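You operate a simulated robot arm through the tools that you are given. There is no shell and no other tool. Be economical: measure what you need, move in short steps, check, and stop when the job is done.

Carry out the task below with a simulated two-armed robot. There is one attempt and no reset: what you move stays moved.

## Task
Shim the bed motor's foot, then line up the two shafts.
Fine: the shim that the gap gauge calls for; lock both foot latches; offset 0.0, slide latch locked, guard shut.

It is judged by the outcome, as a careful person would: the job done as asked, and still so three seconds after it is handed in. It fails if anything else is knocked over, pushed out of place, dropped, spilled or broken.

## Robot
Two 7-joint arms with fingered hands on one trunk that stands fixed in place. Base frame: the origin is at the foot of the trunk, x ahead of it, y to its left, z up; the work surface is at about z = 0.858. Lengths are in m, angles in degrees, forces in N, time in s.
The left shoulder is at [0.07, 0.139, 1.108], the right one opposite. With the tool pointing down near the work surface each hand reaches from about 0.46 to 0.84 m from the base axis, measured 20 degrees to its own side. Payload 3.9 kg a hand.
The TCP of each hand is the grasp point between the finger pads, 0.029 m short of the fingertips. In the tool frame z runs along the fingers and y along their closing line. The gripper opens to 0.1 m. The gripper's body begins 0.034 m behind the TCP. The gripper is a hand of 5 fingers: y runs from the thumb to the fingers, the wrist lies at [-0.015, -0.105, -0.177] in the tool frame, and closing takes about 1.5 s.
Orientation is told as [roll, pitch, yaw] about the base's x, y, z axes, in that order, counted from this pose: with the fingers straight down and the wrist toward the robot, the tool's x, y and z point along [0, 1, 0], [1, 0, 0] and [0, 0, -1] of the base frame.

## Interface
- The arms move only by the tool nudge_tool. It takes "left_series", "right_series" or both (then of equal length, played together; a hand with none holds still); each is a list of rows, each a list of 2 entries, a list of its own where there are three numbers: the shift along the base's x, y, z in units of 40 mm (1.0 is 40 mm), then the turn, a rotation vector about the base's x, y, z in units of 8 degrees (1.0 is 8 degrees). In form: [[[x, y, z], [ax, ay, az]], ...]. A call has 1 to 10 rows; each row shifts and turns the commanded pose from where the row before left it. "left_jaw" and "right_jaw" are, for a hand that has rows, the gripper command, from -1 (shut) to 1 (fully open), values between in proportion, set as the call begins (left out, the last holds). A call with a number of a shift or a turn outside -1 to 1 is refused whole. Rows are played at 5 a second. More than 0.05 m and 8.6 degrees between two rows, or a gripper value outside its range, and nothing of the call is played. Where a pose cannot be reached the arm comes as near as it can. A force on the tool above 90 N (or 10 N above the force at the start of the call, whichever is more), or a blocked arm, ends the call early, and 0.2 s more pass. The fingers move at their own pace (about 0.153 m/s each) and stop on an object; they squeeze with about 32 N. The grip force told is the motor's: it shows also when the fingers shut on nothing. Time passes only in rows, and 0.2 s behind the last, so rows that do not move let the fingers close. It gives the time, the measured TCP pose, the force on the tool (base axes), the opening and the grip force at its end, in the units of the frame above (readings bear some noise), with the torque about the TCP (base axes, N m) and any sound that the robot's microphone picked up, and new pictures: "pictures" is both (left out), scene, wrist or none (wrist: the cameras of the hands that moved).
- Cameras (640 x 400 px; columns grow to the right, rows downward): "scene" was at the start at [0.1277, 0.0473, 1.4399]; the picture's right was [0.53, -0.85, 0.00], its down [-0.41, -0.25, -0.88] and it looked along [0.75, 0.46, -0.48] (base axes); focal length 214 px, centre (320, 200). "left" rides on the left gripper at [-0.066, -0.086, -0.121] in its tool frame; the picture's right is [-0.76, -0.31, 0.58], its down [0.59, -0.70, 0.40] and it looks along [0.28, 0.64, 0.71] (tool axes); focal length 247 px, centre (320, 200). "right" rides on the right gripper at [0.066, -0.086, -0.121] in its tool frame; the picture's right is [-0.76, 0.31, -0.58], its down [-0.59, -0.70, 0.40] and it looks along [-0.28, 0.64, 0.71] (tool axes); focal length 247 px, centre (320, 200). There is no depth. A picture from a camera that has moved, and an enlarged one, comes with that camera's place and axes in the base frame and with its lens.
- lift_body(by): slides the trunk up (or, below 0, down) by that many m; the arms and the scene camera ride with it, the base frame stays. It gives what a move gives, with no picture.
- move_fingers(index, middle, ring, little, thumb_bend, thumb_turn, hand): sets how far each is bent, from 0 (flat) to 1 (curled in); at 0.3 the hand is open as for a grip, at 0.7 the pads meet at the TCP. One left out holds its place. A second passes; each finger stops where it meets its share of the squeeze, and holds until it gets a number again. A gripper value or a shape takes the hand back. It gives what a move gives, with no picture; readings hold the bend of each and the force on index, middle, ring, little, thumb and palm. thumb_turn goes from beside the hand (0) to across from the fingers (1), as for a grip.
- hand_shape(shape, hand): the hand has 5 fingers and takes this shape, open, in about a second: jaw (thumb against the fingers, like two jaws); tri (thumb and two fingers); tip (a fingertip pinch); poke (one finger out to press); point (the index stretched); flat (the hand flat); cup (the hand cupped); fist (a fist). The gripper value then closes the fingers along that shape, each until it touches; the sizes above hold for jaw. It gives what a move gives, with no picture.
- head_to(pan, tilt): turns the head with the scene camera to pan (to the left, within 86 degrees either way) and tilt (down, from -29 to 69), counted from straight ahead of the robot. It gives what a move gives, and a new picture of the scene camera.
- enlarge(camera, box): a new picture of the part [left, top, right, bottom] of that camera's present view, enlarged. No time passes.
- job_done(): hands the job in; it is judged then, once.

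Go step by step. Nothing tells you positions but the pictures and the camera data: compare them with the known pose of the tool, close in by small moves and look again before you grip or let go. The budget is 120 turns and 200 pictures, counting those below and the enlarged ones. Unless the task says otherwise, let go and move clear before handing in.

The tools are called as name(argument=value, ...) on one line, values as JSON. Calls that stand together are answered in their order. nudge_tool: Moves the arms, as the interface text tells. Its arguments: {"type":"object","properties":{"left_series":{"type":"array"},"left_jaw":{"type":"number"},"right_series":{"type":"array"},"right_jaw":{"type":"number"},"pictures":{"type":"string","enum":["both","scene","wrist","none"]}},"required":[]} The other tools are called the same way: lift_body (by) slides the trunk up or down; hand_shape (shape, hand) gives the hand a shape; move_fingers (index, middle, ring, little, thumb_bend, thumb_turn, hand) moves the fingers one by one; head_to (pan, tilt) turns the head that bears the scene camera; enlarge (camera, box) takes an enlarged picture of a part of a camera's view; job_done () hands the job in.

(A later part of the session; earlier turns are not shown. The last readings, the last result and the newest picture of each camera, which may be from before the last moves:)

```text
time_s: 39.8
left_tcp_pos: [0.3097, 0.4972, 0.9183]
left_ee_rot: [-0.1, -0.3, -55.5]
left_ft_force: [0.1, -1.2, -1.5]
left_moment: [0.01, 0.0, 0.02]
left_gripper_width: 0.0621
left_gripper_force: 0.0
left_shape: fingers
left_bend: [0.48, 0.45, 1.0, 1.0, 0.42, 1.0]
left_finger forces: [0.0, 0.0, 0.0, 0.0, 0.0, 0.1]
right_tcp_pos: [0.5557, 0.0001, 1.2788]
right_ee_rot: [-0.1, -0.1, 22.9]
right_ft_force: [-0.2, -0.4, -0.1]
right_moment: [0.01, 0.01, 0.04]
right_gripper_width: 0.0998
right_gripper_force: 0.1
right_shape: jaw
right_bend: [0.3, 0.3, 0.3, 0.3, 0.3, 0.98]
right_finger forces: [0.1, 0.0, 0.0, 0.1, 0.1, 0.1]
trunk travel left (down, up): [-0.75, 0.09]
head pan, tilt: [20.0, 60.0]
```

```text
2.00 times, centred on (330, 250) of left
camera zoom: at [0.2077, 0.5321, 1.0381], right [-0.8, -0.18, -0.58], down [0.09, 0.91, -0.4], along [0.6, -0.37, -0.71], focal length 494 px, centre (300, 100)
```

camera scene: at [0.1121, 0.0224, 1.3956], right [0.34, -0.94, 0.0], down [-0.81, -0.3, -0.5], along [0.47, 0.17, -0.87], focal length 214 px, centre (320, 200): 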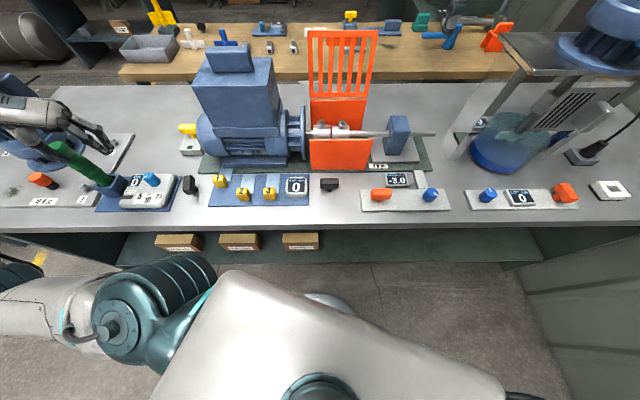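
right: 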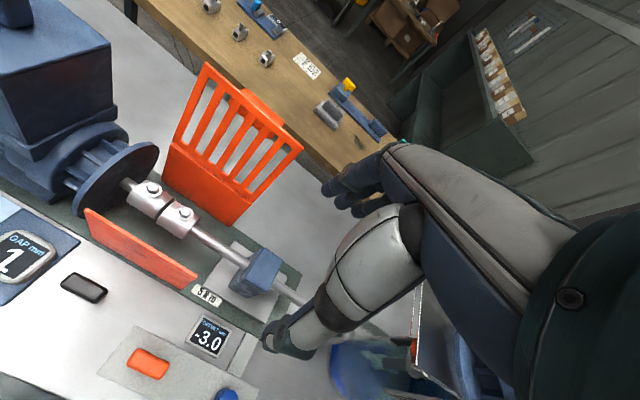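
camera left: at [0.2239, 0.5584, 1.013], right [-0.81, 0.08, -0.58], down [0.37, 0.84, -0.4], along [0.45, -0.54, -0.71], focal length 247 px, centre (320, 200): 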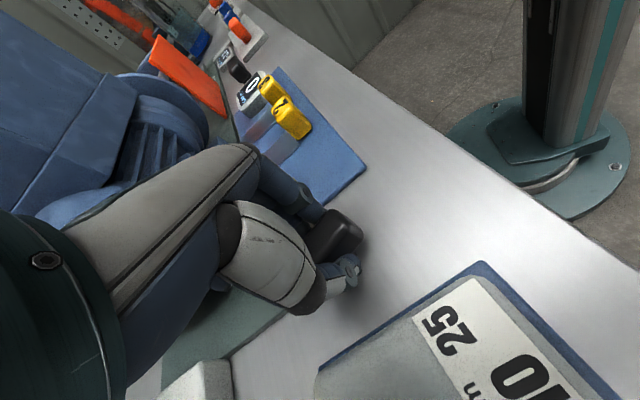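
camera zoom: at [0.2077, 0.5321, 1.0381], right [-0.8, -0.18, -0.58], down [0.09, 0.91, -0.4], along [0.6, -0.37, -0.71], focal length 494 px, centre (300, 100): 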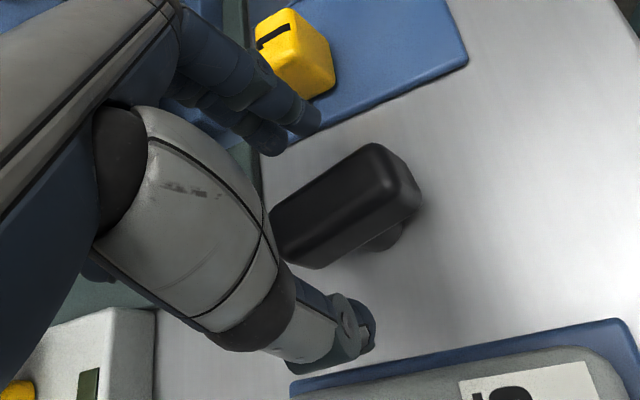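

move_fingers(hand="left", thumb_bend=0.46)

nudge_tool(left_series=[[[0.04, -0.1, -0.25], [0, 0, 0]], [[0, 0, -0.4], [0, 0, 0]], [[0, 0, 0], [0, 0, 0]]], pictures="none")

enlarge(camera="left", box=[230, 150, 430, 350])

```text
time_s: 40.8
left_tcp_pos: [0.3102, 0.4976, 0.9183]
left_ee_rot: [-0.1, -0.3, -55.5]
left_ft_force: [0.1, 0.5, -0.4]
left_moment: [0.01, 0.0, 0.0]
left_gripper_width: 0.0576
left_gripper_force: 0.0
left_shape: fingers
left_bend: [0.48, 0.45, 1.0, 1.0, 0.46, 1.0]
left_finger forces: [0.0, 0.1, 0.0, 0.0, 0.1, 0.0]
right_tcp_pos: [0.5572, 0.0001, 1.2794]
right_ee_rot: [0.0, -0.1, 22.9]
right_ft_force: [0.1, 0.1, -0.7]
right_moment: [0.01, 0.03, -0.03]
right_gripper_width: 0.0998
right_gripper_force: 0.0
right_shape: jaw
right_bend: [0.3, 0.3, 0.3, 0.3, 0.3, 0.98]
right_finger forces: [0.0, 0.0, 0.1, 0.0, 0.0, 0.0]
trunk travel left (down, up): [-0.75, 0.09]
head pan, tilt: [20.0, 60.0]
```

```text
time_s: 41.6
left_tcp_pos: [0.3114, 0.494, 0.8911]
left_ee_rot: [-0.1, -0.1, -55.6]
left_ft_force: [0.7, 0.1, -0.9]
left_moment: [0.03, 0.01, 0.03]
left_gripper_width: 0.0572
left_gripper_force: 0.1
left_shape: fingers
left_bend: [0.48, 0.45, 1.0, 1.0, 0.46, 1.0]
left_finger forces: [0.0, 0.0, 0.0, 0.1, 0.0, 0.0]
right_tcp_pos: [0.5563, -0.0002, 1.2782]
right_ee_rot: [0.0, 0.0, 22.9]
right_ft_force: [0.6, -0.5, 1.4]
right_moment: [0.0, -0.01, 0.01]
right_gripper_width: 0.0998
right_gripper_force: 0.0
right_shape: jaw
right_bend: [0.3, 0.3, 0.3, 0.3, 0.3, 0.98]
right_finger forces: [0.0, 0.1, 0.0, 0.0, 0.0, 0.0]
trunk travel left (down, up): [-0.75, 0.09]
head pan, tilt: [20.0, 60.0]
```

```text
2.00 times, centred on (330, 250) of left
camera zoom: at [0.2099, 0.5277, 1.0113], right [-0.8, -0.18, -0.58], down [0.09, 0.91, -0.4], along [0.6, -0.37, -0.71], focal length 494 px, centre (300, 100)
```

zoom: 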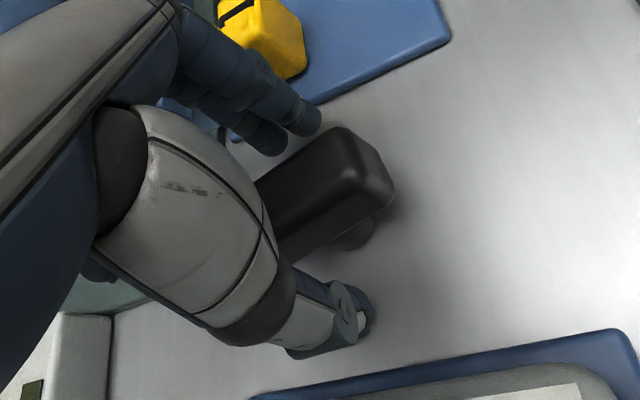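

Aligned with the bar. Closing and turning further.

nudge_tool(left_series=[[[0, 0, 0], [0, 0, 0]], [[0, 0, 0], [0, 0, 0]], [[0, 0, 0], [0, 0, 0]], [[0, 0, 0], [0, 0, 0]], [[0, 0, 0], [0, 0, 0]], [[0, 0, 0], [0, 0, 0]], [[0, 0, 0], [0, 0, 0]], [[0, 0, 0], [0, 0, -0.5]], [[0, 0, 0], [0, 0, -0.5]]], left_jaw=-1, pictures="none")

nudge_tool(left_series=[[[0, 0, 0], [0, 0, -0.5]], [[0, 0, 0], [0, 0, -0.5]], [[0, 0, 0], [0, 0, 0]]], pictures="none")

enlarge(camera="left", box=[230, 150, 430, 350])

```text
time_s: 43.6
left_tcp_pos: [0.3121, 0.4933, 0.8903]
left_ee_rot: [-0.1, -0.2, -63.5]
left_ft_force: [-0.6, -0.7, -2.8]
left_moment: [-0.02, -0.04, 0.0]
left_gripper_width: 0.0181
left_gripper_force: 32.8
left_shape: tri
left_bend: [0.66, 0.64, 1.0, 1.0, 0.46, 1.0]
left_finger forces: [15.3, 14.5, 0.1, 0.0, 29.1, 0.1]
right_tcp_pos: [0.5558, 0.0, 1.2794]
right_ee_rot: [0.0, 0.0, 22.8]
right_ft_force: [-0.1, -0.5, -0.6]
right_moment: [-0.02, 0.01, 0.02]
right_gripper_width: 0.0998
right_gripper_force: 0.1
right_shape: jaw
right_bend: [0.3, 0.3, 0.3, 0.3, 0.3, 0.98]
right_finger forces: [0.0, 0.1, 0.0, 0.0, 0.0, 0.0]
trunk travel left (down, up): [-0.75, 0.09]
head pan, tilt: [20.0, 60.0]
```

```text
time_s: 44.4
left_tcp_pos: [0.3125, 0.4931, 0.8913]
left_ee_rot: [-0.1, -0.2, -71.5]
left_ft_force: [-4.0, -3.6, -3.0]
left_moment: [-0.08, 0.09, 0.04]
left_gripper_width: 0.0183
left_gripper_force: 31.4
left_shape: tri
left_bend: [0.66, 0.64, 1.0, 1.0, 0.46, 1.0]
left_finger forces: [16.8, 14.0, 0.1, 0.1, 29.0, 0.1]
right_tcp_pos: [0.5548, -0.0004, 1.2786]
right_ee_rot: [0.0, -0.1, 22.9]
right_ft_force: [0.1, 0.2, -0.2]
right_moment: [-0.01, 0.02, -0.01]
right_gripper_width: 0.0998
right_gripper_force: 0.0
right_shape: jaw
right_bend: [0.3, 0.3, 0.3, 0.3, 0.3, 0.98]
right_finger forces: [0.1, 0.0, 0.0, 0.1, 0.0, 0.1]
trunk travel left (down, up): [-0.75, 0.09]
head pan, tilt: [20.0, 60.0]
```

```text
2.00 times, centred on (330, 250) of left
camera zoom: at [0.2231, 0.5547, 1.0112], right [-0.82, 0.05, -0.58], down [0.33, 0.85, -0.4], along [0.47, -0.52, -0.71], focal length 494 px, centre (300, 100)
```

zoom: 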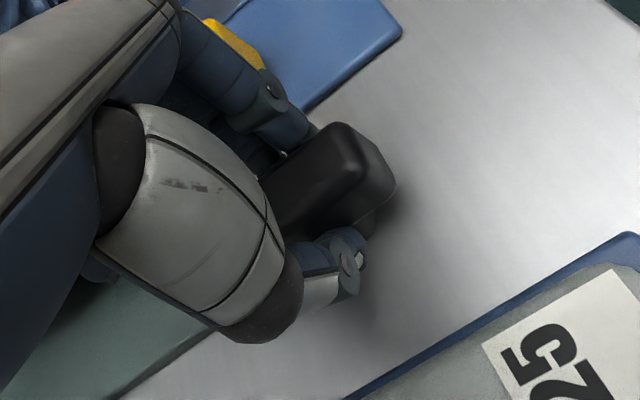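

It followed without resistance. A bit further to feel for an end stop.

nudge_tool(left_series=[[[0, 0, 0], [0, 0, -0.5]], [[0, 0, 0], [0, 0, -0.5]], [[0, 0, 0], [0, 0, 0]]], pictures="none")

enlarge(camera="left", box=[230, 150, 430, 350])

enlarge(camera="scene", box=[150, 150, 230, 210])

```text
time_s: 45.2
left_tcp_pos: [0.3118, 0.4919, 0.8908]
left_ee_rot: [-0.2, 0.0, -79.5]
left_ft_force: [0.4, -3.0, -2.1]
left_moment: [0.02, 0.01, 0.14]
left_gripper_width: 0.0186
left_gripper_force: 32.1
left_shape: tri
left_bend: [0.66, 0.65, 1.0, 1.0, 0.46, 0.99]
left_finger forces: [19.6, 12.5, 0.0, 0.1, 29.8, 0.0]
right_tcp_pos: [0.5566, -0.0014, 1.2786]
right_ee_rot: [0.0, -0.2, 22.9]
right_ft_force: [-0.2, 0.2, 0.8]
right_moment: [-0.01, -0.02, -0.02]
right_gripper_width: 0.0997
right_gripper_force: 0.1
right_shape: jaw
right_bend: [0.3, 0.3, 0.3, 0.3, 0.3, 0.98]
right_finger forces: [0.0, 0.1, 0.0, 0.0, 0.0, 0.1]
trunk travel left (down, up): [-0.75, 0.09]
head pan, tilt: [20.0, 60.0]
```

```text
2.00 times, centred on (330, 250) of left
camera zoom: at [0.2329, 0.5663, 1.0112], right [-0.8, 0.16, -0.58], down [0.45, 0.8, -0.4], along [0.4, -0.58, -0.71], focal length 494 px, centre (300, 100)
```

zoom: 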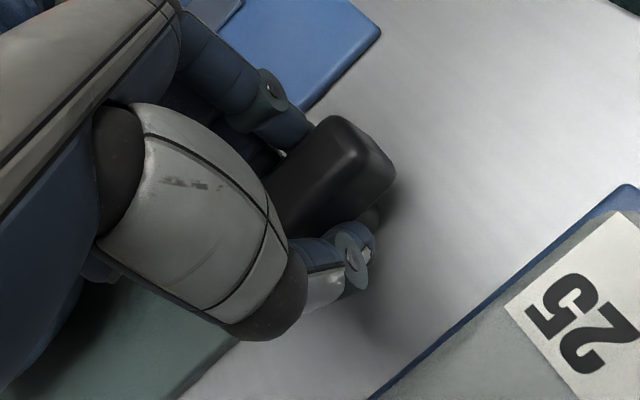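

```text
6.67 times, centred on (190, 180) of scene
camera zoom: at [0.1135, 0.0218, 1.3955], right [0.34, -0.94, 0.0], down [-0.81, -0.3, -0.5], along [0.47, 0.17, -0.87], focal length 1430 px, centre (1187, 333)
```

zoom: 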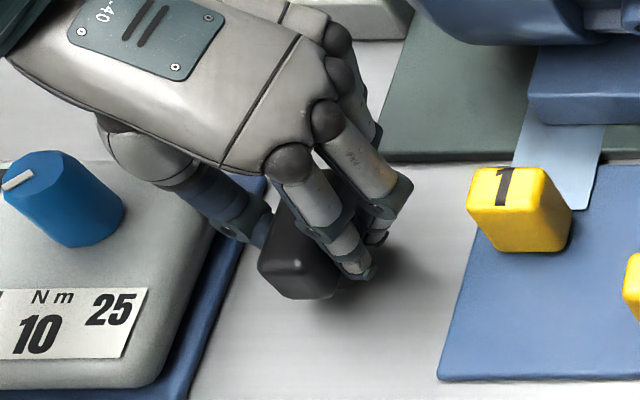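

Torque rises now and the bar lies parallel to the bench's cross direction: the 90° stop. Releasing and moving away.

move_fingers(hand="left", index=0.48, middle=0.45, thumb_bend=0.4)

nudge_tool(left_series=[[[0, 0, 0.5], [0, 0, 0]], [[0, 0, 0.9], [0, 0, 0]], [[0, 0, 0.9], [0, 0, 0]], [[-0.4, 0.6, 0.9], [0, 0, 0.8]], [[-0.5, 0.6, 0.9], [0, 0, 1]], [[-0.5, 0.6, 0.5], [0, 0, 1]], [[-0.5, 0.6, 0.3], [0, 0, 1]], [[0, 0, 0.8], [0, 0, 1]]], pictures="none")

enlarge(camera="scene", box=[150, 150, 230, 210])

```text
time_s: 46.2
left_tcp_pos: [0.3122, 0.493, 0.8902]
left_ee_rot: [-0.2, -0.3, -79.4]
left_ft_force: [0.3, 0.0, 0.1]
left_moment: [0.01, 0.0, -0.04]
left_gripper_width: 0.0643
left_gripper_force: 0.0
left_shape: fingers
left_bend: [0.48, 0.45, 1.0, 1.0, 0.4, 1.0]
left_finger forces: [0.0, 0.0, 0.1, 0.0, 0.0, 0.0]
right_tcp_pos: [0.5565, -0.0012, 1.2779]
right_ee_rot: [0.0, 0.0, 22.8]
right_ft_force: [-0.1, 0.3, -0.4]
right_moment: [-0.01, -0.02, 0.0]
right_gripper_width: 0.0998
right_gripper_force: 0.1
right_shape: jaw
right_bend: [0.3, 0.3, 0.3, 0.3, 0.3, 0.98]
right_finger forces: [0.0, 0.0, 0.0, 0.1, 0.0, 0.1]
trunk travel left (down, up): [-0.75, 0.09]
head pan, tilt: [20.0, 60.0]
```

```text
time_s: 48.0
left_tcp_pos: [0.2341, 0.59, 1.1183]
left_ee_rot: [-0.1, -0.1, -40.8]
left_ft_force: [-0.8, 0.2, 0.5]
left_moment: [-0.02, 0.02, -0.01]
left_gripper_width: 0.0643
left_gripper_force: 0.0
left_shape: fingers
left_bend: [0.48, 0.45, 1.0, 1.0, 0.4, 1.0]
left_finger forces: [0.0, 0.1, 0.1, 0.1, 0.0, 0.1]
right_tcp_pos: [0.5564, -0.0012, 1.2787]
right_ee_rot: [0.1, -0.1, 23.0]
right_ft_force: [0.5, 0.0, 0.0]
right_moment: [0.03, 0.01, -0.02]
right_gripper_width: 0.1
right_gripper_force: 0.0
right_shape: jaw
right_bend: [0.3, 0.3, 0.3, 0.3, 0.3, 0.98]
right_finger forces: [0.0, 0.1, 0.0, 0.1, 0.1, 0.0]
trunk travel left (down, up): [-0.75, 0.09]
head pan, tilt: [20.0, 60.0]
```

```text
6.67 times, centred on (190, 180) of scene
camera zoom: at [0.1135, 0.0207, 1.3955], right [0.34, -0.94, 0.0], down [-0.81, -0.3, -0.5], along [0.47, 0.17, -0.87], focal length 1430 px, centre (1187, 333)
```

zoom: 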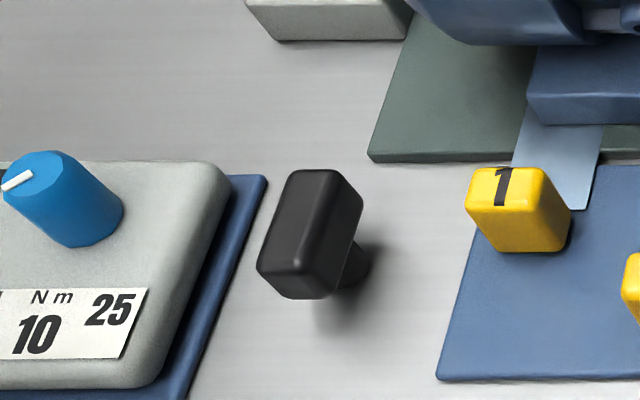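

The left latch bar is now square across. Next I'll bring the left hand over to the right black latch (about (0.453, 0.117)), with the right arm moved aside.

nudge_tool(left_series=[[[0.4, -0.85, 0], [0, 0, 0.8]], [[0.4, -0.85, 0], [0, 0, 0.8]], [[0.4, -0.85, 0], [0, 0, 0.8]], [[0.4, -0.85, 0], [0, 0, 0.8]], [[0.4, -0.85, 0], [0, 0, 0.8]], [[0.4, -0.85, 0], [0, 0, 0.8]], [[0.4, -0.85, 0], [0, 0, 0.8]], [[0.4, -0.85, 0], [0, 0, 0.8]], [[0.4, -0.85, 0], [0, 0, 0.8]], [[0.4, -0.85, 0], [0, 0, 0.7]]], right_series=[[[0.1, -0.5, 0], [0, 0, 0]], [[0.1, -0.5, 0], [0, 0, 0]], [[0.1, -0.5, 0], [0, 0, 0]], [[0.1, -0.5, 0], [0, 0, 0]], [[0.1, -0.5, 0], [0, 0, 0]], [[0.1, -0.5, 0], [0, 0, 0]], [[0.1, -0.3, 0], [0, 0, 0]], [[0, 0, 0], [0, 0, 0]], [[0, 0, 0], [0, 0, 0]], [[0, 0, 0], [0, 0, 0]]], pictures="both")

```text
time_s: 50.2
left_tcp_pos: [0.3359, 0.3224, 1.1117]
left_ee_rot: [0.0, -0.3, 22.2]
left_ft_force: [0.1, -0.6, -0.7]
left_moment: [0.02, 0.04, -0.03]
left_gripper_width: 0.0645
left_gripper_force: 0.0
left_shape: fingers
left_bend: [0.48, 0.45, 1.0, 1.0, 0.4, 1.0]
left_finger forces: [0.0, 0.0, 0.0, 0.0, 0.1, 0.0]
left hand out of reach, approached as far as the arm can: row 8, 9, 10
right_tcp_pos: [0.5835, -0.1342, 1.2785]
right_ee_rot: [0.0, -0.1, 22.9]
right_ft_force: [0.0, 0.0, 1.1]
right_moment: [0.01, 0.02, 0.01]
right_gripper_width: 0.1
right_gripper_force: 0.0
right_shape: jaw
right_bend: [0.3, 0.3, 0.3, 0.3, 0.3, 0.98]
right_finger forces: [0.1, 0.1, 0.1, 0.0, 0.0, 0.1]
trunk travel left (down, up): [-0.75, 0.09]
head pan, tilt: [20.0, 60.0]
camera scene: at [0.1133, 0.0213, 1.3956], right [0.34, -0.94, 0.0], down [-0.81, -0.3, -0.5], along [0.47, 0.17, -0.87], focal length 214 px, centre (320, 200)
camera right: at [0.4785, -0.1079, 1.3987], right [0.58, -0.58, 0.58], down [-0.42, -0.82, -0.4], along [0.7, -0.01, -0.71], focal length 247 px, centre (320, 200)
camera left: at [0.2807, 0.2304, 1.2319], right [0.0, -0.82, -0.58], down [-0.87, 0.28, -0.4], along [0.49, 0.51, -0.71], focal length 247 px, centre (320, 200)
```

scene: 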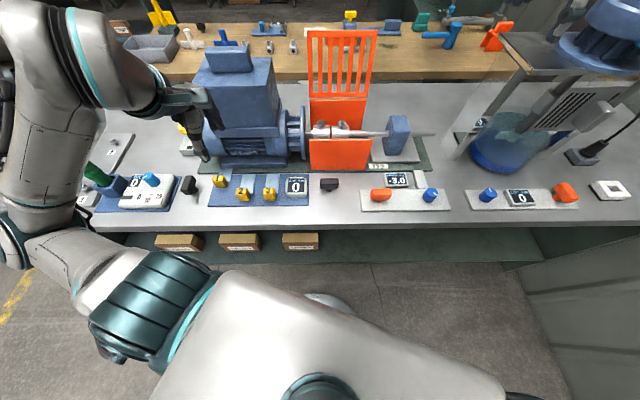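
right: 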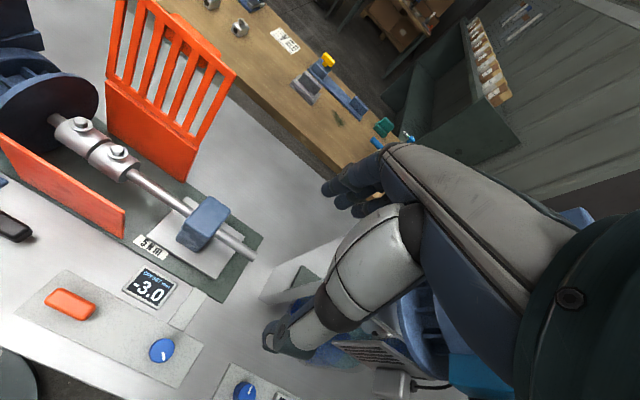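
left: 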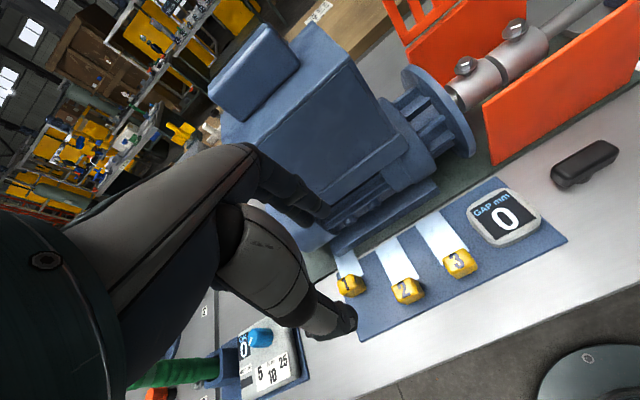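

The left arm can't fold to that latch, so the right hand will do it. I'll move the left arm back out of the way and bring the right hand above the right latch in tri shape.

hand_shape(shape="tri", hand="right")

nudge_tool(right_series=[[[-0.45, 0.85, 0], [0, 0, 0]], [[-0.45, 0.85, 0], [0, 0, 0]], [[-0.45, 0.85, -0.2], [0, 0, 0]], [[-0.45, 0.85, -0.4], [0, 0, 0]], [[-0.45, 0.85, -0.8], [0, 0, 0]], [[-0.45, 0.85, -0.8], [0, 0, 0]], [[-0.45, 0.85, -0.8], [0, 0, 0]], [[-0.2, 0.25, -0.8], [0, 0, 0]], [[0, 0, -0.8], [0, 0, 0]], [[0, 0, -0.8], [0, 0, 0]]], left_series=[[[-0.3, 0.8, 0.2], [0, 0, -0.5]], [[-0.3, 0.8, 0.2], [0, 0, -0.5]], [[-0.3, 0.8, 0.2], [0, 0, -0.5]], [[-0.3, 0.8, 0.2], [0, 0, -0.5]], [[-0.3, 0.8, 0.2], [0, 0, 0]], [[0, 0.8, 0], [0, 0, 0]], [[0, 0.8, 0], [0, 0, 0]], [[0, 0.5, 0], [0, 0, 0]], [[0, 0, 0], [0, 0, 0]], [[0, 0, 0], [0, 0, 0]]], right_jaw=0.4)

```text
time_s: 51.1
left_tcp_pos: [0.3362, 0.3234, 1.1112]
left_ee_rot: [0.0, -0.2, 22.0]
left_ft_force: [-0.5, 0.2, -0.7]
left_moment: [0.0, -0.03, -0.01]
left_gripper_width: 0.0645
left_gripper_force: 0.1
left_shape: fingers
left_bend: [0.48, 0.45, 1.0, 1.0, 0.4, 1.0]
left_finger forces: [0.0, 0.0, 0.0, 0.0, 0.0, 0.0]
right_tcp_pos: [0.5836, -0.1336, 1.2783]
right_ee_rot: [0.0, 0.0, 23.0]
right_ft_force: [0.5, 0.3, 0.7]
right_moment: [0.01, -0.01, 0.01]
right_gripper_width: 0.0998
right_gripper_force: 0.1
right_shape: tri
right_bend: [0.3, 0.3, 0.99, 0.99, 0.3, 0.98]
right_finger forces: [0.1, 0.0, 0.1, 0.1, 0.0, 0.0]
trunk travel left (down, up): [-0.75, 0.09]
head pan, tilt: [20.0, 60.0]
```

```text
time_s: 53.3
left_tcp_pos: [0.2753, 0.5695, 1.1501]
left_ee_rot: [-0.1, -0.1, 6.3]
left_ft_force: [-0.8, 0.4, -0.8]
left_moment: [0.0, -0.03, 0.01]
left_gripper_width: 0.0645
left_gripper_force: 0.1
left_shape: fingers
left_bend: [0.48, 0.45, 1.0, 1.0, 0.4, 1.0]
left_finger forces: [0.1, 0.0, 0.1, 0.1, 0.0, 0.0]
right_tcp_pos: [0.4482, 0.118, 1.0633]
right_ee_rot: [0.0, 0.0, 22.8]
right_ft_force: [-0.2, 0.1, -0.4]
right_moment: [-0.02, 0.01, -0.02]
right_gripper_width: 0.0702
right_gripper_force: 0.0
right_shape: tri
right_bend: [0.41, 0.35, 0.99, 0.99, 0.3, 0.99]
right_finger forces: [0.1, 0.0, 0.1, 0.0, 0.0, 0.0]
trunk travel left (down, up): [-0.75, 0.09]
head pan, tilt: [20.0, 60.0]
camera scene: at [0.1134, 0.023, 1.3956], right [0.34, -0.94, 0.0], down [-0.81, -0.3, -0.5], along [0.47, 0.17, -0.87], focal length 214 px, centre (320, 200)
camera right: at [0.3432, 0.1449, 1.1836], right [0.58, -0.58, 0.58], down [-0.42, -0.82, -0.4], along [0.7, -0.01, -0.71], focal length 247 px, centre (320, 200)
camera left: at [0.196, 0.496, 1.2712], right [-0.22, -0.79, -0.58], down [-0.76, 0.51, -0.4], along [0.61, 0.35, -0.71], focal length 247 px, centre (320, 200)
```

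scene: 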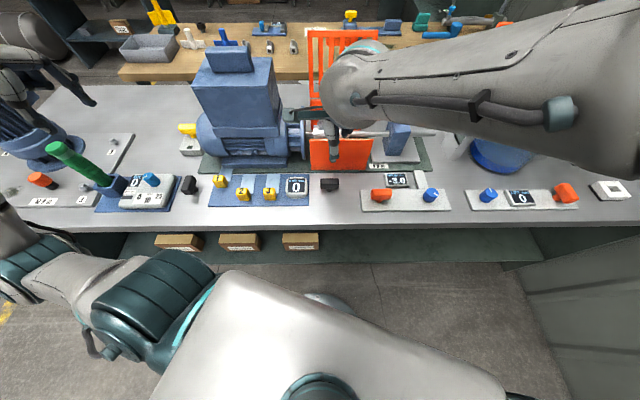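
right: 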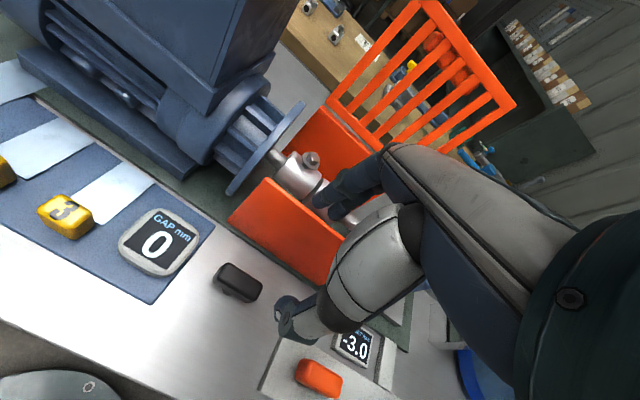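
left: 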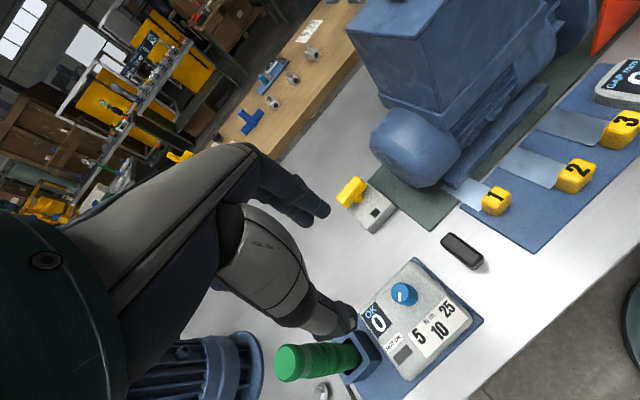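

nudge_tool(right_series=[[[0, 0, -0.4], [0.35, -0.87, 0]], [[0, 0, -0.8], [0.35, -0.87, 0]], [[0, 0.08, -0.8], [0, 0, 0]], [[0, 0, -0.8], [0, 0, 0]], [[0, 0, -0.6], [0, 0, 0]]], pictures="wrist")

enlarge(camera="scene", box=[270, 120, 420, 220])

```text
time_s: 54.5
left_tcp_pos: [0.2752, 0.5692, 1.1507]
left_ee_rot: [-0.1, -0.1, 6.2]
left_ft_force: [-0.1, 0.5, 0.5]
left_moment: [-0.02, 0.01, 0.02]
left_gripper_width: 0.0642
left_gripper_force: 0.0
left_shape: fingers
left_bend: [0.48, 0.45, 1.0, 1.0, 0.4, 1.0]
left_finger forces: [0.0, 0.0, 0.1, 0.0, 0.0, 0.0]
right_tcp_pos: [0.4501, 0.1213, 0.926]
right_ee_rot: [-0.2, -15.1, 22.9]
right_ft_force: [-0.2, -0.5, 1.0]
right_moment: [0.04, -0.02, -0.01]
right_gripper_width: 0.0703
right_gripper_force: 0.1
right_shape: tri
right_bend: [0.41, 0.35, 0.99, 0.99, 0.3, 0.99]
right_finger forces: [0.0, 0.0, 0.1, 0.0, 0.1, 0.0]
trunk travel left (down, up): [-0.75, 0.09]
head pan, tilt: [20.0, 60.0]
camera right: at [0.3185, 0.1371, 1.021], right [0.43, -0.64, 0.64], down [-0.3, -0.77, -0.57], along [0.85, 0.05, -0.52], focal length 247 px, centre (320, 200)
```

right: 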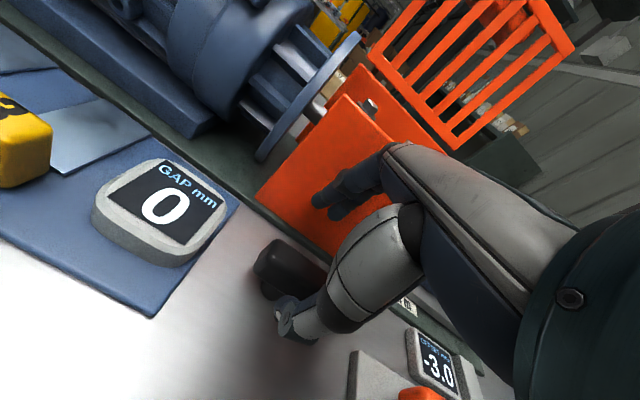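

```text
4.00 times, centred on (345, 170) of scene
camera zoom: at [0.114, 0.0223, 1.3955], right [0.34, -0.94, 0.0], down [-0.81, -0.3, -0.5], along [0.47, 0.17, -0.87], focal length 858 px, centre (220, 320)
```

zoom: 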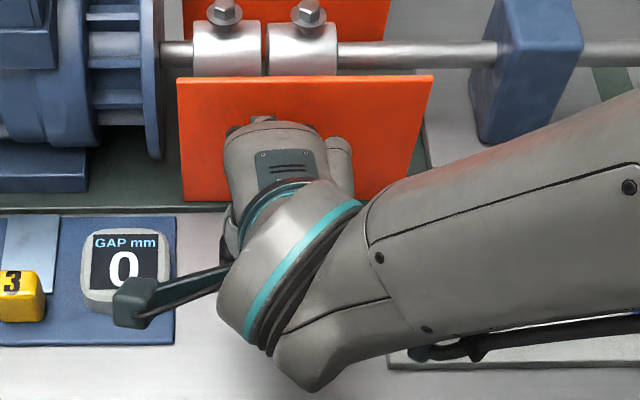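

nudge_tool(right_series=[[[-0.05, 0, -0.4], [0, 0, 0]], [[-0.05, 0, -0.4], [0, 0, 0]], [[0, 0, 0], [0, 0, 0]]], right_jaw=0.25, pictures="wrist")

enlarge(camera="right", box=[210, 130, 410, 330])

```text
time_s: 55.3
left_tcp_pos: [0.2738, 0.5679, 1.1513]
left_ee_rot: [-0.2, -0.1, 6.2]
left_ft_force: [0.3, 0.1, 0.8]
left_moment: [0.04, 0.01, 0.01]
left_gripper_width: 0.0643
left_gripper_force: 0.0
left_shape: fingers
left_bend: [0.48, 0.45, 1.0, 1.0, 0.4, 1.0]
left_finger forces: [0.1, 0.1, 0.1, 0.0, 0.1, 0.0]
right_tcp_pos: [0.4459, 0.1186, 0.8951]
right_ee_rot: [-0.3, -15.2, 22.9]
right_ft_force: [0.7, -0.2, 0.6]
right_moment: [-0.01, 0.02, -0.01]
right_gripper_width: 0.0625
right_gripper_force: 0.0
right_shape: tri
right_bend: [0.39, 0.38, 0.99, 0.99, 0.3, 0.99]
right_finger forces: [0.1, 0.0, 0.1, 0.0, 0.1, 0.1]
trunk travel left (down, up): [-0.75, 0.09]
head pan, tilt: [20.0, 60.0]
camera right: at [0.3138, 0.135, 0.989], right [0.43, -0.64, 0.64], down [-0.3, -0.77, -0.57], along [0.85, 0.05, -0.52], focal length 247 px, centre (320, 200)
```

right: 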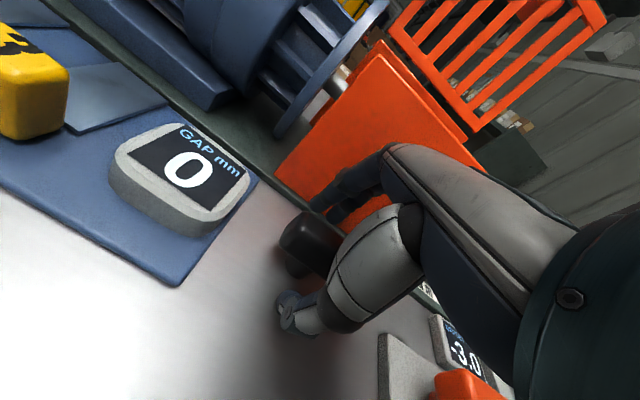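

```text
2.00 times, centred on (310, 230) of right
camera zoom: at [0.3138, 0.135, 0.989], right [0.43, -0.64, 0.64], down [-0.3, -0.77, -0.57], along [0.85, 0.05, -0.52], focal length 494 px, centre (340, 140)
```

zoom: 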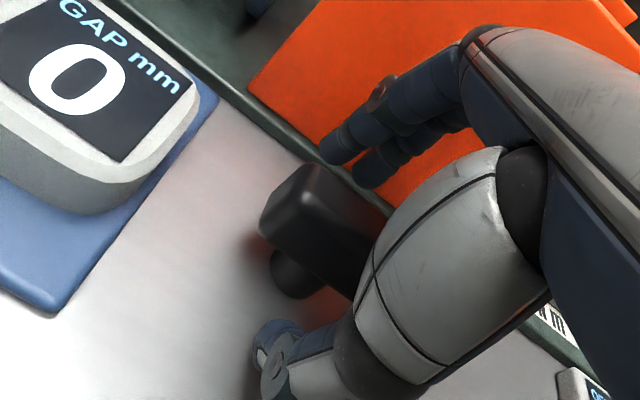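

nudge_tool(right_series=[[[0.05, 0, -0.08], [0, 0, 0]], [[0, 0, 0], [0, 0, 0]], [[0, 0, 0], [0, 0, 0]], [[0, 0, 0], [0, 0, 0]], [[0, 0, 0], [0, 0, 0]], [[0, 0, 0], [0, 0, 0]], [[0, 0, 0], [0, 0, 0]], [[0, 0, 0], [0, 0, 0]]], right_jaw=-1, pictures="none")

nudge_tool(right_series=[[[0, 0, 0], [0, 0, 0.5]], [[0, 0, 0], [0, 0, 0.5]], [[0, 0, 0], [0, 0, 0]]], pictures="none")

enlarge(camera="right", box=[210, 130, 410, 330])

```text
time_s: 57.1
left_tcp_pos: [0.2741, 0.5671, 1.1521]
left_ee_rot: [-0.2, -0.2, 6.2]
left_ft_force: [0.2, 0.3, -0.2]
left_moment: [-0.02, -0.02, -0.01]
left_gripper_width: 0.0643
left_gripper_force: 0.0
left_shape: fingers
left_bend: [0.48, 0.45, 1.0, 1.0, 0.4, 1.0]
left_finger forces: [0.0, 0.0, 0.0, 0.0, 0.1, 0.0]
right_tcp_pos: [0.4479, 0.1196, 0.8926]
right_ee_rot: [-0.3, -15.2, 22.9]
right_ft_force: [-1.6, 1.1, 1.5]
right_moment: [-0.13, 0.37, 0.01]
right_gripper_width: 0.023
right_gripper_force: 32.2
right_shape: tri
right_bend: [0.75, 0.59, 1.0, 1.0, 0.49, 1.0]
right_finger forces: [16.5, 12.7, 0.0, 0.1, 30.5, 0.1]
trunk travel left (down, up): [-0.75, 0.09]
head pan, tilt: [20.0, 60.0]
```

```text
time_s: 57.9
left_tcp_pos: [0.2736, 0.5679, 1.1502]
left_ee_rot: [-0.2, -0.2, 6.2]
left_ft_force: [0.3, 0.3, -0.5]
left_moment: [-0.02, 0.0, -0.02]
left_gripper_width: 0.0645
left_gripper_force: 0.1
left_shape: fingers
left_bend: [0.48, 0.45, 1.0, 1.0, 0.4, 1.0]
left_finger forces: [0.0, 0.0, 0.1, 0.0, 0.0, 0.0]
right_tcp_pos: [0.4491, 0.1174, 0.8917]
right_ee_rot: [-0.2, -15.1, 31.0]
right_ft_force: [0.9, -2.9, 3.1]
right_moment: [-0.24, 0.44, -0.17]
right_gripper_width: 0.0234
right_gripper_force: 31.9
right_shape: tri
right_bend: [0.75, 0.6, 1.0, 1.0, 0.49, 1.0]
right_finger forces: [21.0, 12.3, 0.0, 0.0, 33.2, 0.0]
trunk travel left (down, up): [-0.75, 0.09]
head pan, tilt: [20.0, 60.0]
```

```text
2.00 times, centred on (310, 230) of right
camera zoom: at [0.3156, 0.1155, 0.9856], right [0.51, -0.57, 0.64], down [-0.19, -0.8, -0.57], along [0.84, 0.17, -0.52], focal length 494 px, centre (340, 140)
```

zoom: 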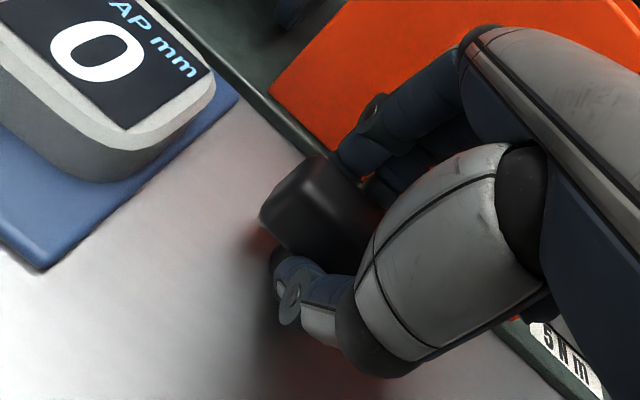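

Counter-clockwise is blocked, so this latch also turns clockwise. Turning that way.

nudge_tool(right_series=[[[0, 0, 0], [0, 0, -1]], [[0, 0, 0], [0, 0, -1]], [[0, 0, 0], [0, 0, -1]], [[0, 0, 0], [0, 0, -1]]], pictures="wrist")

enlarge(camera="scene", box=[250, 120, 400, 220])

```text
time_s: 58.9
left_tcp_pos: [0.2742, 0.5707, 1.1495]
left_ee_rot: [-0.2, -0.1, 6.1]
left_ft_force: [0.3, -0.5, 0.0]
left_moment: [-0.04, -0.03, 0.02]
left_gripper_width: 0.0644
left_gripper_force: 0.0
left_shape: fingers
left_bend: [0.48, 0.45, 1.0, 1.0, 0.4, 1.0]
left_finger forces: [0.0, 0.0, 0.1, 0.0, 0.0, 0.0]
right_tcp_pos: [0.4475, 0.1207, 0.8918]
right_ee_rot: [-0.2, -15.2, -1.1]
right_ft_force: [0.9, 10.8, 1.7]
right_moment: [0.14, 0.33, 0.11]
right_gripper_width: 0.0233
right_gripper_force: 32.6
right_shape: tri
right_bend: [0.75, 0.58, 1.0, 1.0, 0.49, 1.0]
right_finger forces: [17.8, 14.5, 0.0, 0.0, 30.8, 0.0]
trunk travel left (down, up): [-0.75, 0.09]
head pan, tilt: [20.0, 60.0]
camera right: at [0.3342, 0.1889, 0.9853], right [0.13, -0.76, 0.64], down [-0.59, -0.58, -0.57], along [0.8, -0.3, -0.52], focal length 247 px, centre (320, 200)
```

right: 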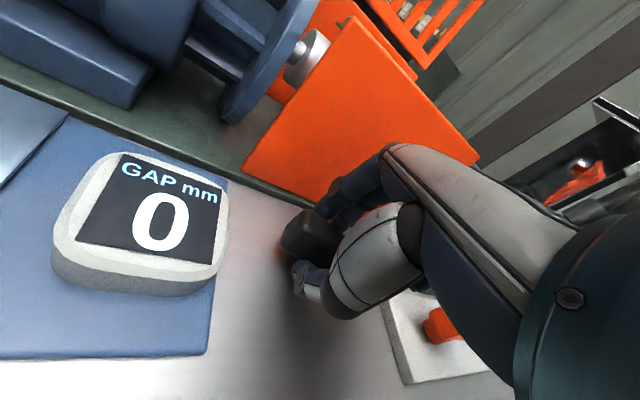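

```text
4.00 times, centred on (325, 170) of scene
camera zoom: at [0.1131, 0.0249, 1.3955], right [0.34, -0.94, 0.0], down [-0.81, -0.3, -0.5], along [0.47, 0.17, -0.87], focal length 858 px, centre (300, 320)
```

zoom: 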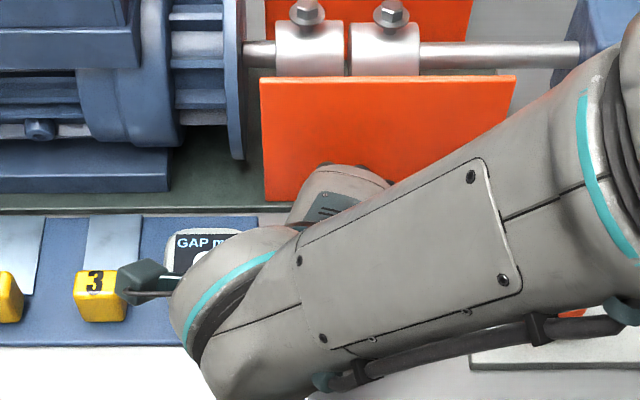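

nudge_tool(right_series=[[[0, 0, 0], [0, 0, -1]], [[0, 0, 0], [0, 0, -1]], [[0, 0, 0], [0, 0, -1]]], pictures="both")

```text
time_s: 59.7
left_tcp_pos: [0.2739, 0.5685, 1.1533]
left_ee_rot: [0.0, -0.2, 6.3]
left_ft_force: [-0.1, 0.2, 0.0]
left_moment: [-0.03, 0.02, 0.01]
left_gripper_width: 0.0644
left_gripper_force: 0.1
left_shape: fingers
left_bend: [0.48, 0.45, 1.0, 1.0, 0.4, 1.0]
left_finger forces: [0.0, 0.0, 0.0, 0.1, 0.0, 0.0]
right_tcp_pos: [0.468, 0.1115, 0.9159]
right_ee_rot: [3.4, -14.4, -29.1]
right_ft_force: [2.5, 2.6, 27.7]
right_moment: [0.21, -0.4, 0.03]
right_gripper_width: 0.017
right_gripper_force: 31.9
right_shape: tri
right_bend: [0.77, 0.78, 1.0, 1.0, 0.8, 0.94]
right_finger forces: [44.1, 0.0, 0.0, 0.0, 0.0, 0.0]
trunk travel left (down, up): [-0.75, 0.09]
head pan, tilt: [20.0, 60.0]
camera scene: at [0.1114, 0.0206, 1.3967], right [0.34, -0.94, 0.0], down [-0.81, -0.29, -0.5], along [0.47, 0.17, -0.87], focal length 214 px, centre (320, 200)
camera right: at [0.3958, 0.2159, 1.0155], right [-0.24, -0.77, 0.59], down [-0.78, -0.21, -0.59], along [0.58, -0.6, -0.55], focal length 247 px, centre (320, 200)
```

scene: 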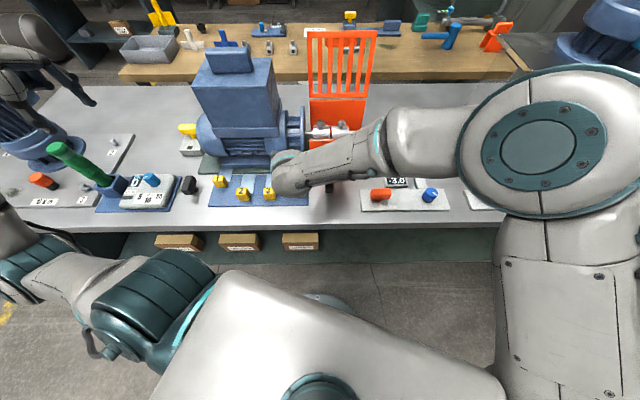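
right: 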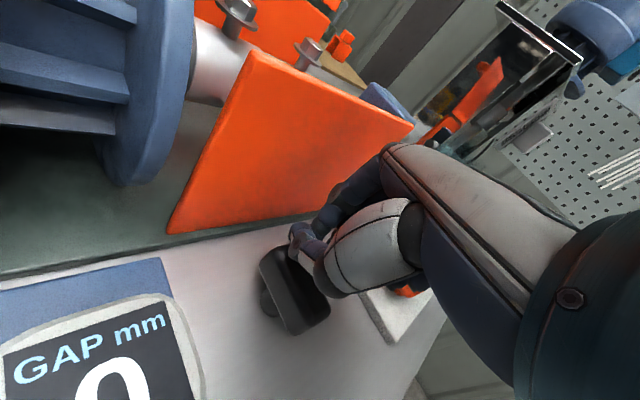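

The arm couldn't keep that pose and slipped off the bar. Lifting away to see where the bar is.

nudge_tool(right_series=[[[0, 0, 0.6], [0, 0, 0.5]], [[0, 0, 0.9], [0, 0, 1]], [[0, 0, 0.9], [0, 0, 1]], [[0.2, -0.6, 0.9], [0, 0, 1]], [[0.2, -0.8, 0.5], [0, 0, 1]], [[0.2, -0.8, 0.3], [0, 0, 1]], [[0.2, -0.8, 0.3], [0, 0, 1]], [[0.2, -0.8, 0.3], [0, 0, 0]]], pictures="scene", right_jaw=0.4)

enlarge(camera="scene", box=[270, 120, 420, 220])

```text
time_s: 61.5
left_tcp_pos: [0.2743, 0.565, 1.1517]
left_ee_rot: [0.1, -0.2, 6.2]
left_ft_force: [0.1, -0.3, 0.0]
left_moment: [0.05, 0.01, -0.01]
left_gripper_width: 0.0643
left_gripper_force: 0.0
left_shape: fingers
left_bend: [0.48, 0.45, 1.0, 1.0, 0.4, 1.0]
left_finger forces: [0.1, 0.0, 0.1, 0.0, 0.0, 0.1]
right_tcp_pos: [0.4851, -0.0362, 1.0796]
right_ee_rot: [0.0, -15.1, 26.9]
right_ft_force: [-0.8, -0.2, -0.6]
right_moment: [-0.02, -0.07, -0.01]
right_gripper_width: 0.07
right_gripper_force: 0.0
right_shape: tri
right_bend: [0.41, 0.35, 0.99, 0.99, 0.3, 0.99]
right_finger forces: [0.0, 0.0, 0.0, 0.1, 0.0, 0.1]
trunk travel left (down, up): [-0.75, 0.09]
head pan, tilt: [20.0, 60.0]
camera scene: at [0.1131, 0.0201, 1.3956], right [0.34, -0.94, 0.0], down [-0.81, -0.3, -0.5], along [0.47, 0.17, -0.87], focal length 214 px, centre (320, 200)
```

scene: 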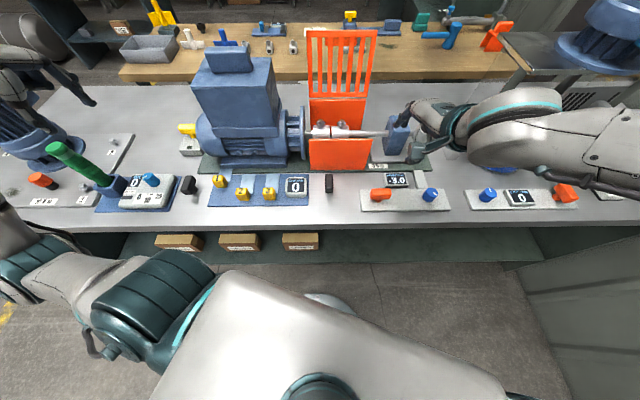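

```text
4.00 times, centred on (345, 170) of scene
camera zoom: at [0.1131, 0.0201, 1.3956], right [0.34, -0.94, 0.0], down [-0.81, -0.3, -0.5], along [0.47, 0.17, -0.87], focal length 858 px, centre (220, 320)
```

zoom: 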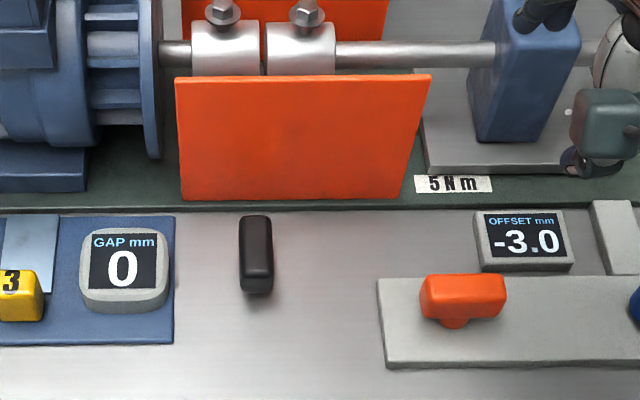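

The right latch bar has turned fully across as well. Let me check its angle closely.

enlarge(camera="scene", box=[305, 165, 361, 200])

```text
11.43 times, centred on (333, 182) of scene
camera zoom: at [0.1131, 0.0201, 1.3956], right [0.34, -0.94, 0.0], down [-0.81, -0.3, -0.5], along [0.47, 0.17, -0.87], focal length 2451 px, centre (171, 400)
```

zoom: 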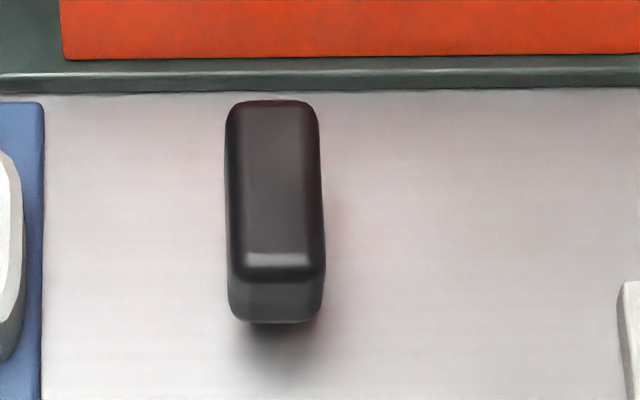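

Both foot latches are square. Now the blue offset knob near (0.507, -0.160): moving the right hand above it, levelled.

nudge_tool(right_series=[[[0.1, -0.6, 0], [-0.43, 0.85, 0]], [[0.1, -0.6, 0], [-0.43, 0.85, 0]], [[0.1, -0.6, 0], [0, 0, 0]], [[0.1, -0.6, 0], [0, 0, 0]], [[0.15, -0.7, 0], [0, 0, 0]], [[0, 0, -0.8], [0, 0, 0]], [[0, 0, -0.8], [0, 0, 0]], [[0, 0, -0.8], [0, 0, 0]], [[0, 0, -0.5], [0, 0, 0]]])

enlarge(camera="scene", box=[340, 120, 490, 220])

```text
time_s: 63.5
left_tcp_pos: [0.275, 0.568, 1.1516]
left_ee_rot: [0.0, -0.1, 6.3]
left_ft_force: [-0.5, 0.2, 0.1]
left_moment: [0.01, 0.01, 0.03]
left_gripper_width: 0.0642
left_gripper_force: 0.1
left_shape: fingers
left_bend: [0.48, 0.45, 1.0, 1.0, 0.4, 1.0]
left_finger forces: [0.0, 0.2, 0.1, 0.0, 0.0, 0.0]
right_tcp_pos: [0.511, -0.1564, 0.9635]
right_ee_rot: [-0.2, 0.2, 27.0]
right_ft_force: [-0.1, 0.7, 0.0]
right_moment: [0.0, 0.05, -0.02]
right_gripper_width: 0.0701
right_gripper_force: 0.2
right_shape: tri
right_bend: [0.41, 0.35, 0.99, 0.99, 0.3, 0.99]
right_finger forces: [0.0, 0.1, 0.0, 0.1, 0.1, 0.0]
trunk travel left (down, up): [-0.75, 0.09]
head pan, tilt: [20.0, 60.0]
camera scene: at [0.1135, 0.0224, 1.3955], right [0.34, -0.94, 0.0], down [-0.81, -0.3, -0.5], along [0.47, 0.17, -0.87], focal length 214 px, centre (320, 200)
camera right: at [0.4037, -0.1367, 1.0838], right [0.62, -0.53, 0.58], down [-0.36, -0.85, -0.39], along [0.7, 0.03, -0.71], focal length 247 px, centre (320, 200)
```

scene: 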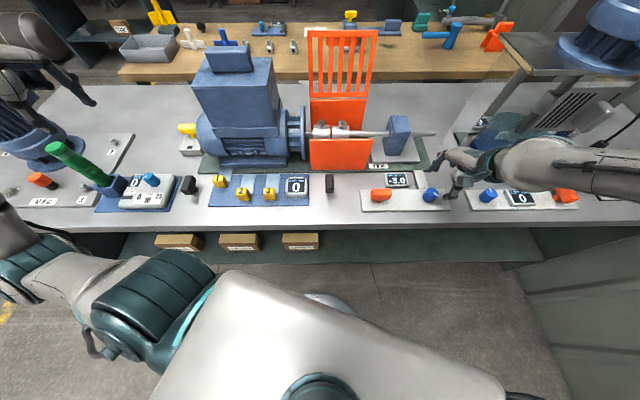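
right: 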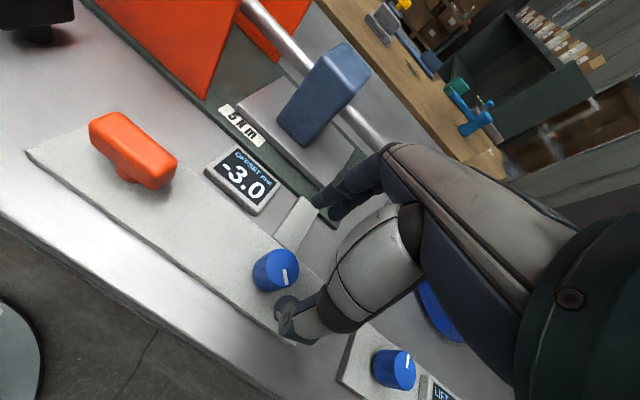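

```text
4.00 times, centred on (415, 170) of scene
camera zoom: at [0.1135, 0.0224, 1.3955], right [0.34, -0.94, 0.0], down [-0.81, -0.3, -0.5], along [0.47, 0.17, -0.87], focal length 858 px, centre (-60, 320)
```

zoom: 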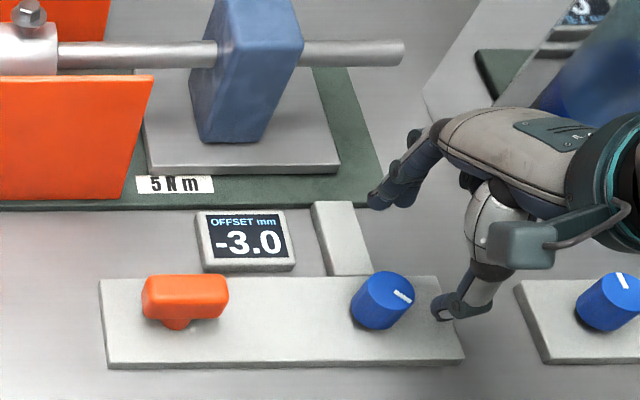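

nudge_tool(right_series=[[[-0.05, -0.1, -0.7], [0, 0, 0]], [[0, 0, -0.6], [0, 0, 0]], [[0, 0, -0.35], [0, 0, 0]], [[0, 0, 0], [0, 0, 0]]], right_jaw=0.4, pictures="none")

enlarge(camera="right", box=[180, 100, 420, 340])

```text
time_s: 64.5
left_tcp_pos: [0.2734, 0.5685, 1.1516]
left_ee_rot: [-0.1, -0.2, 6.2]
left_ft_force: [-0.1, -0.3, 0.3]
left_moment: [0.01, 0.06, 0.01]
left_gripper_width: 0.0643
left_gripper_force: 0.0
left_shape: fingers
left_bend: [0.48, 0.45, 1.0, 1.0, 0.4, 1.0]
left_finger forces: [0.0, 0.2, 0.0, 0.0, 0.0, 0.1]
right_tcp_pos: [0.5064, -0.16, 0.8987]
right_ee_rot: [-0.3, 0.2, 26.9]
right_ft_force: [-0.1, -0.4, 0.0]
right_moment: [0.0, -0.05, 0.0]
right_gripper_width: 0.0699
right_gripper_force: 0.1
right_shape: tri
right_bend: [0.41, 0.35, 0.99, 0.99, 0.3, 0.99]
right_finger forces: [0.1, 0.1, 0.1, 0.1, 0.0, 0.0]
trunk travel left (down, up): [-0.75, 0.09]
head pan, tilt: [20.0, 60.0]
```

```text
1.67 times, centred on (300, 220) of right
camera zoom: at [0.4003, -0.1411, 1.0181], right [0.62, -0.53, 0.58], down [-0.36, -0.85, -0.39], along [0.7, 0.03, -0.71], focal length 412 px, centre (353, 167)
```

zoom: 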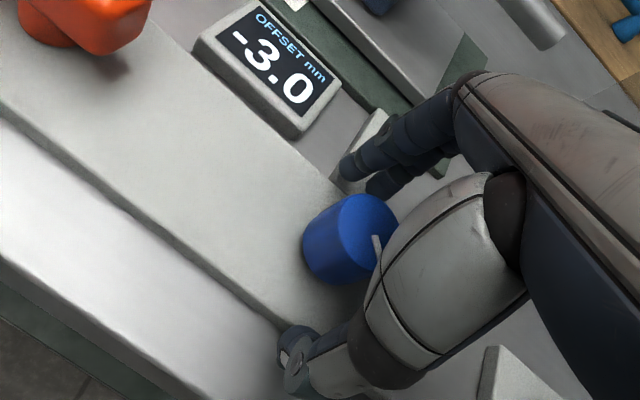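

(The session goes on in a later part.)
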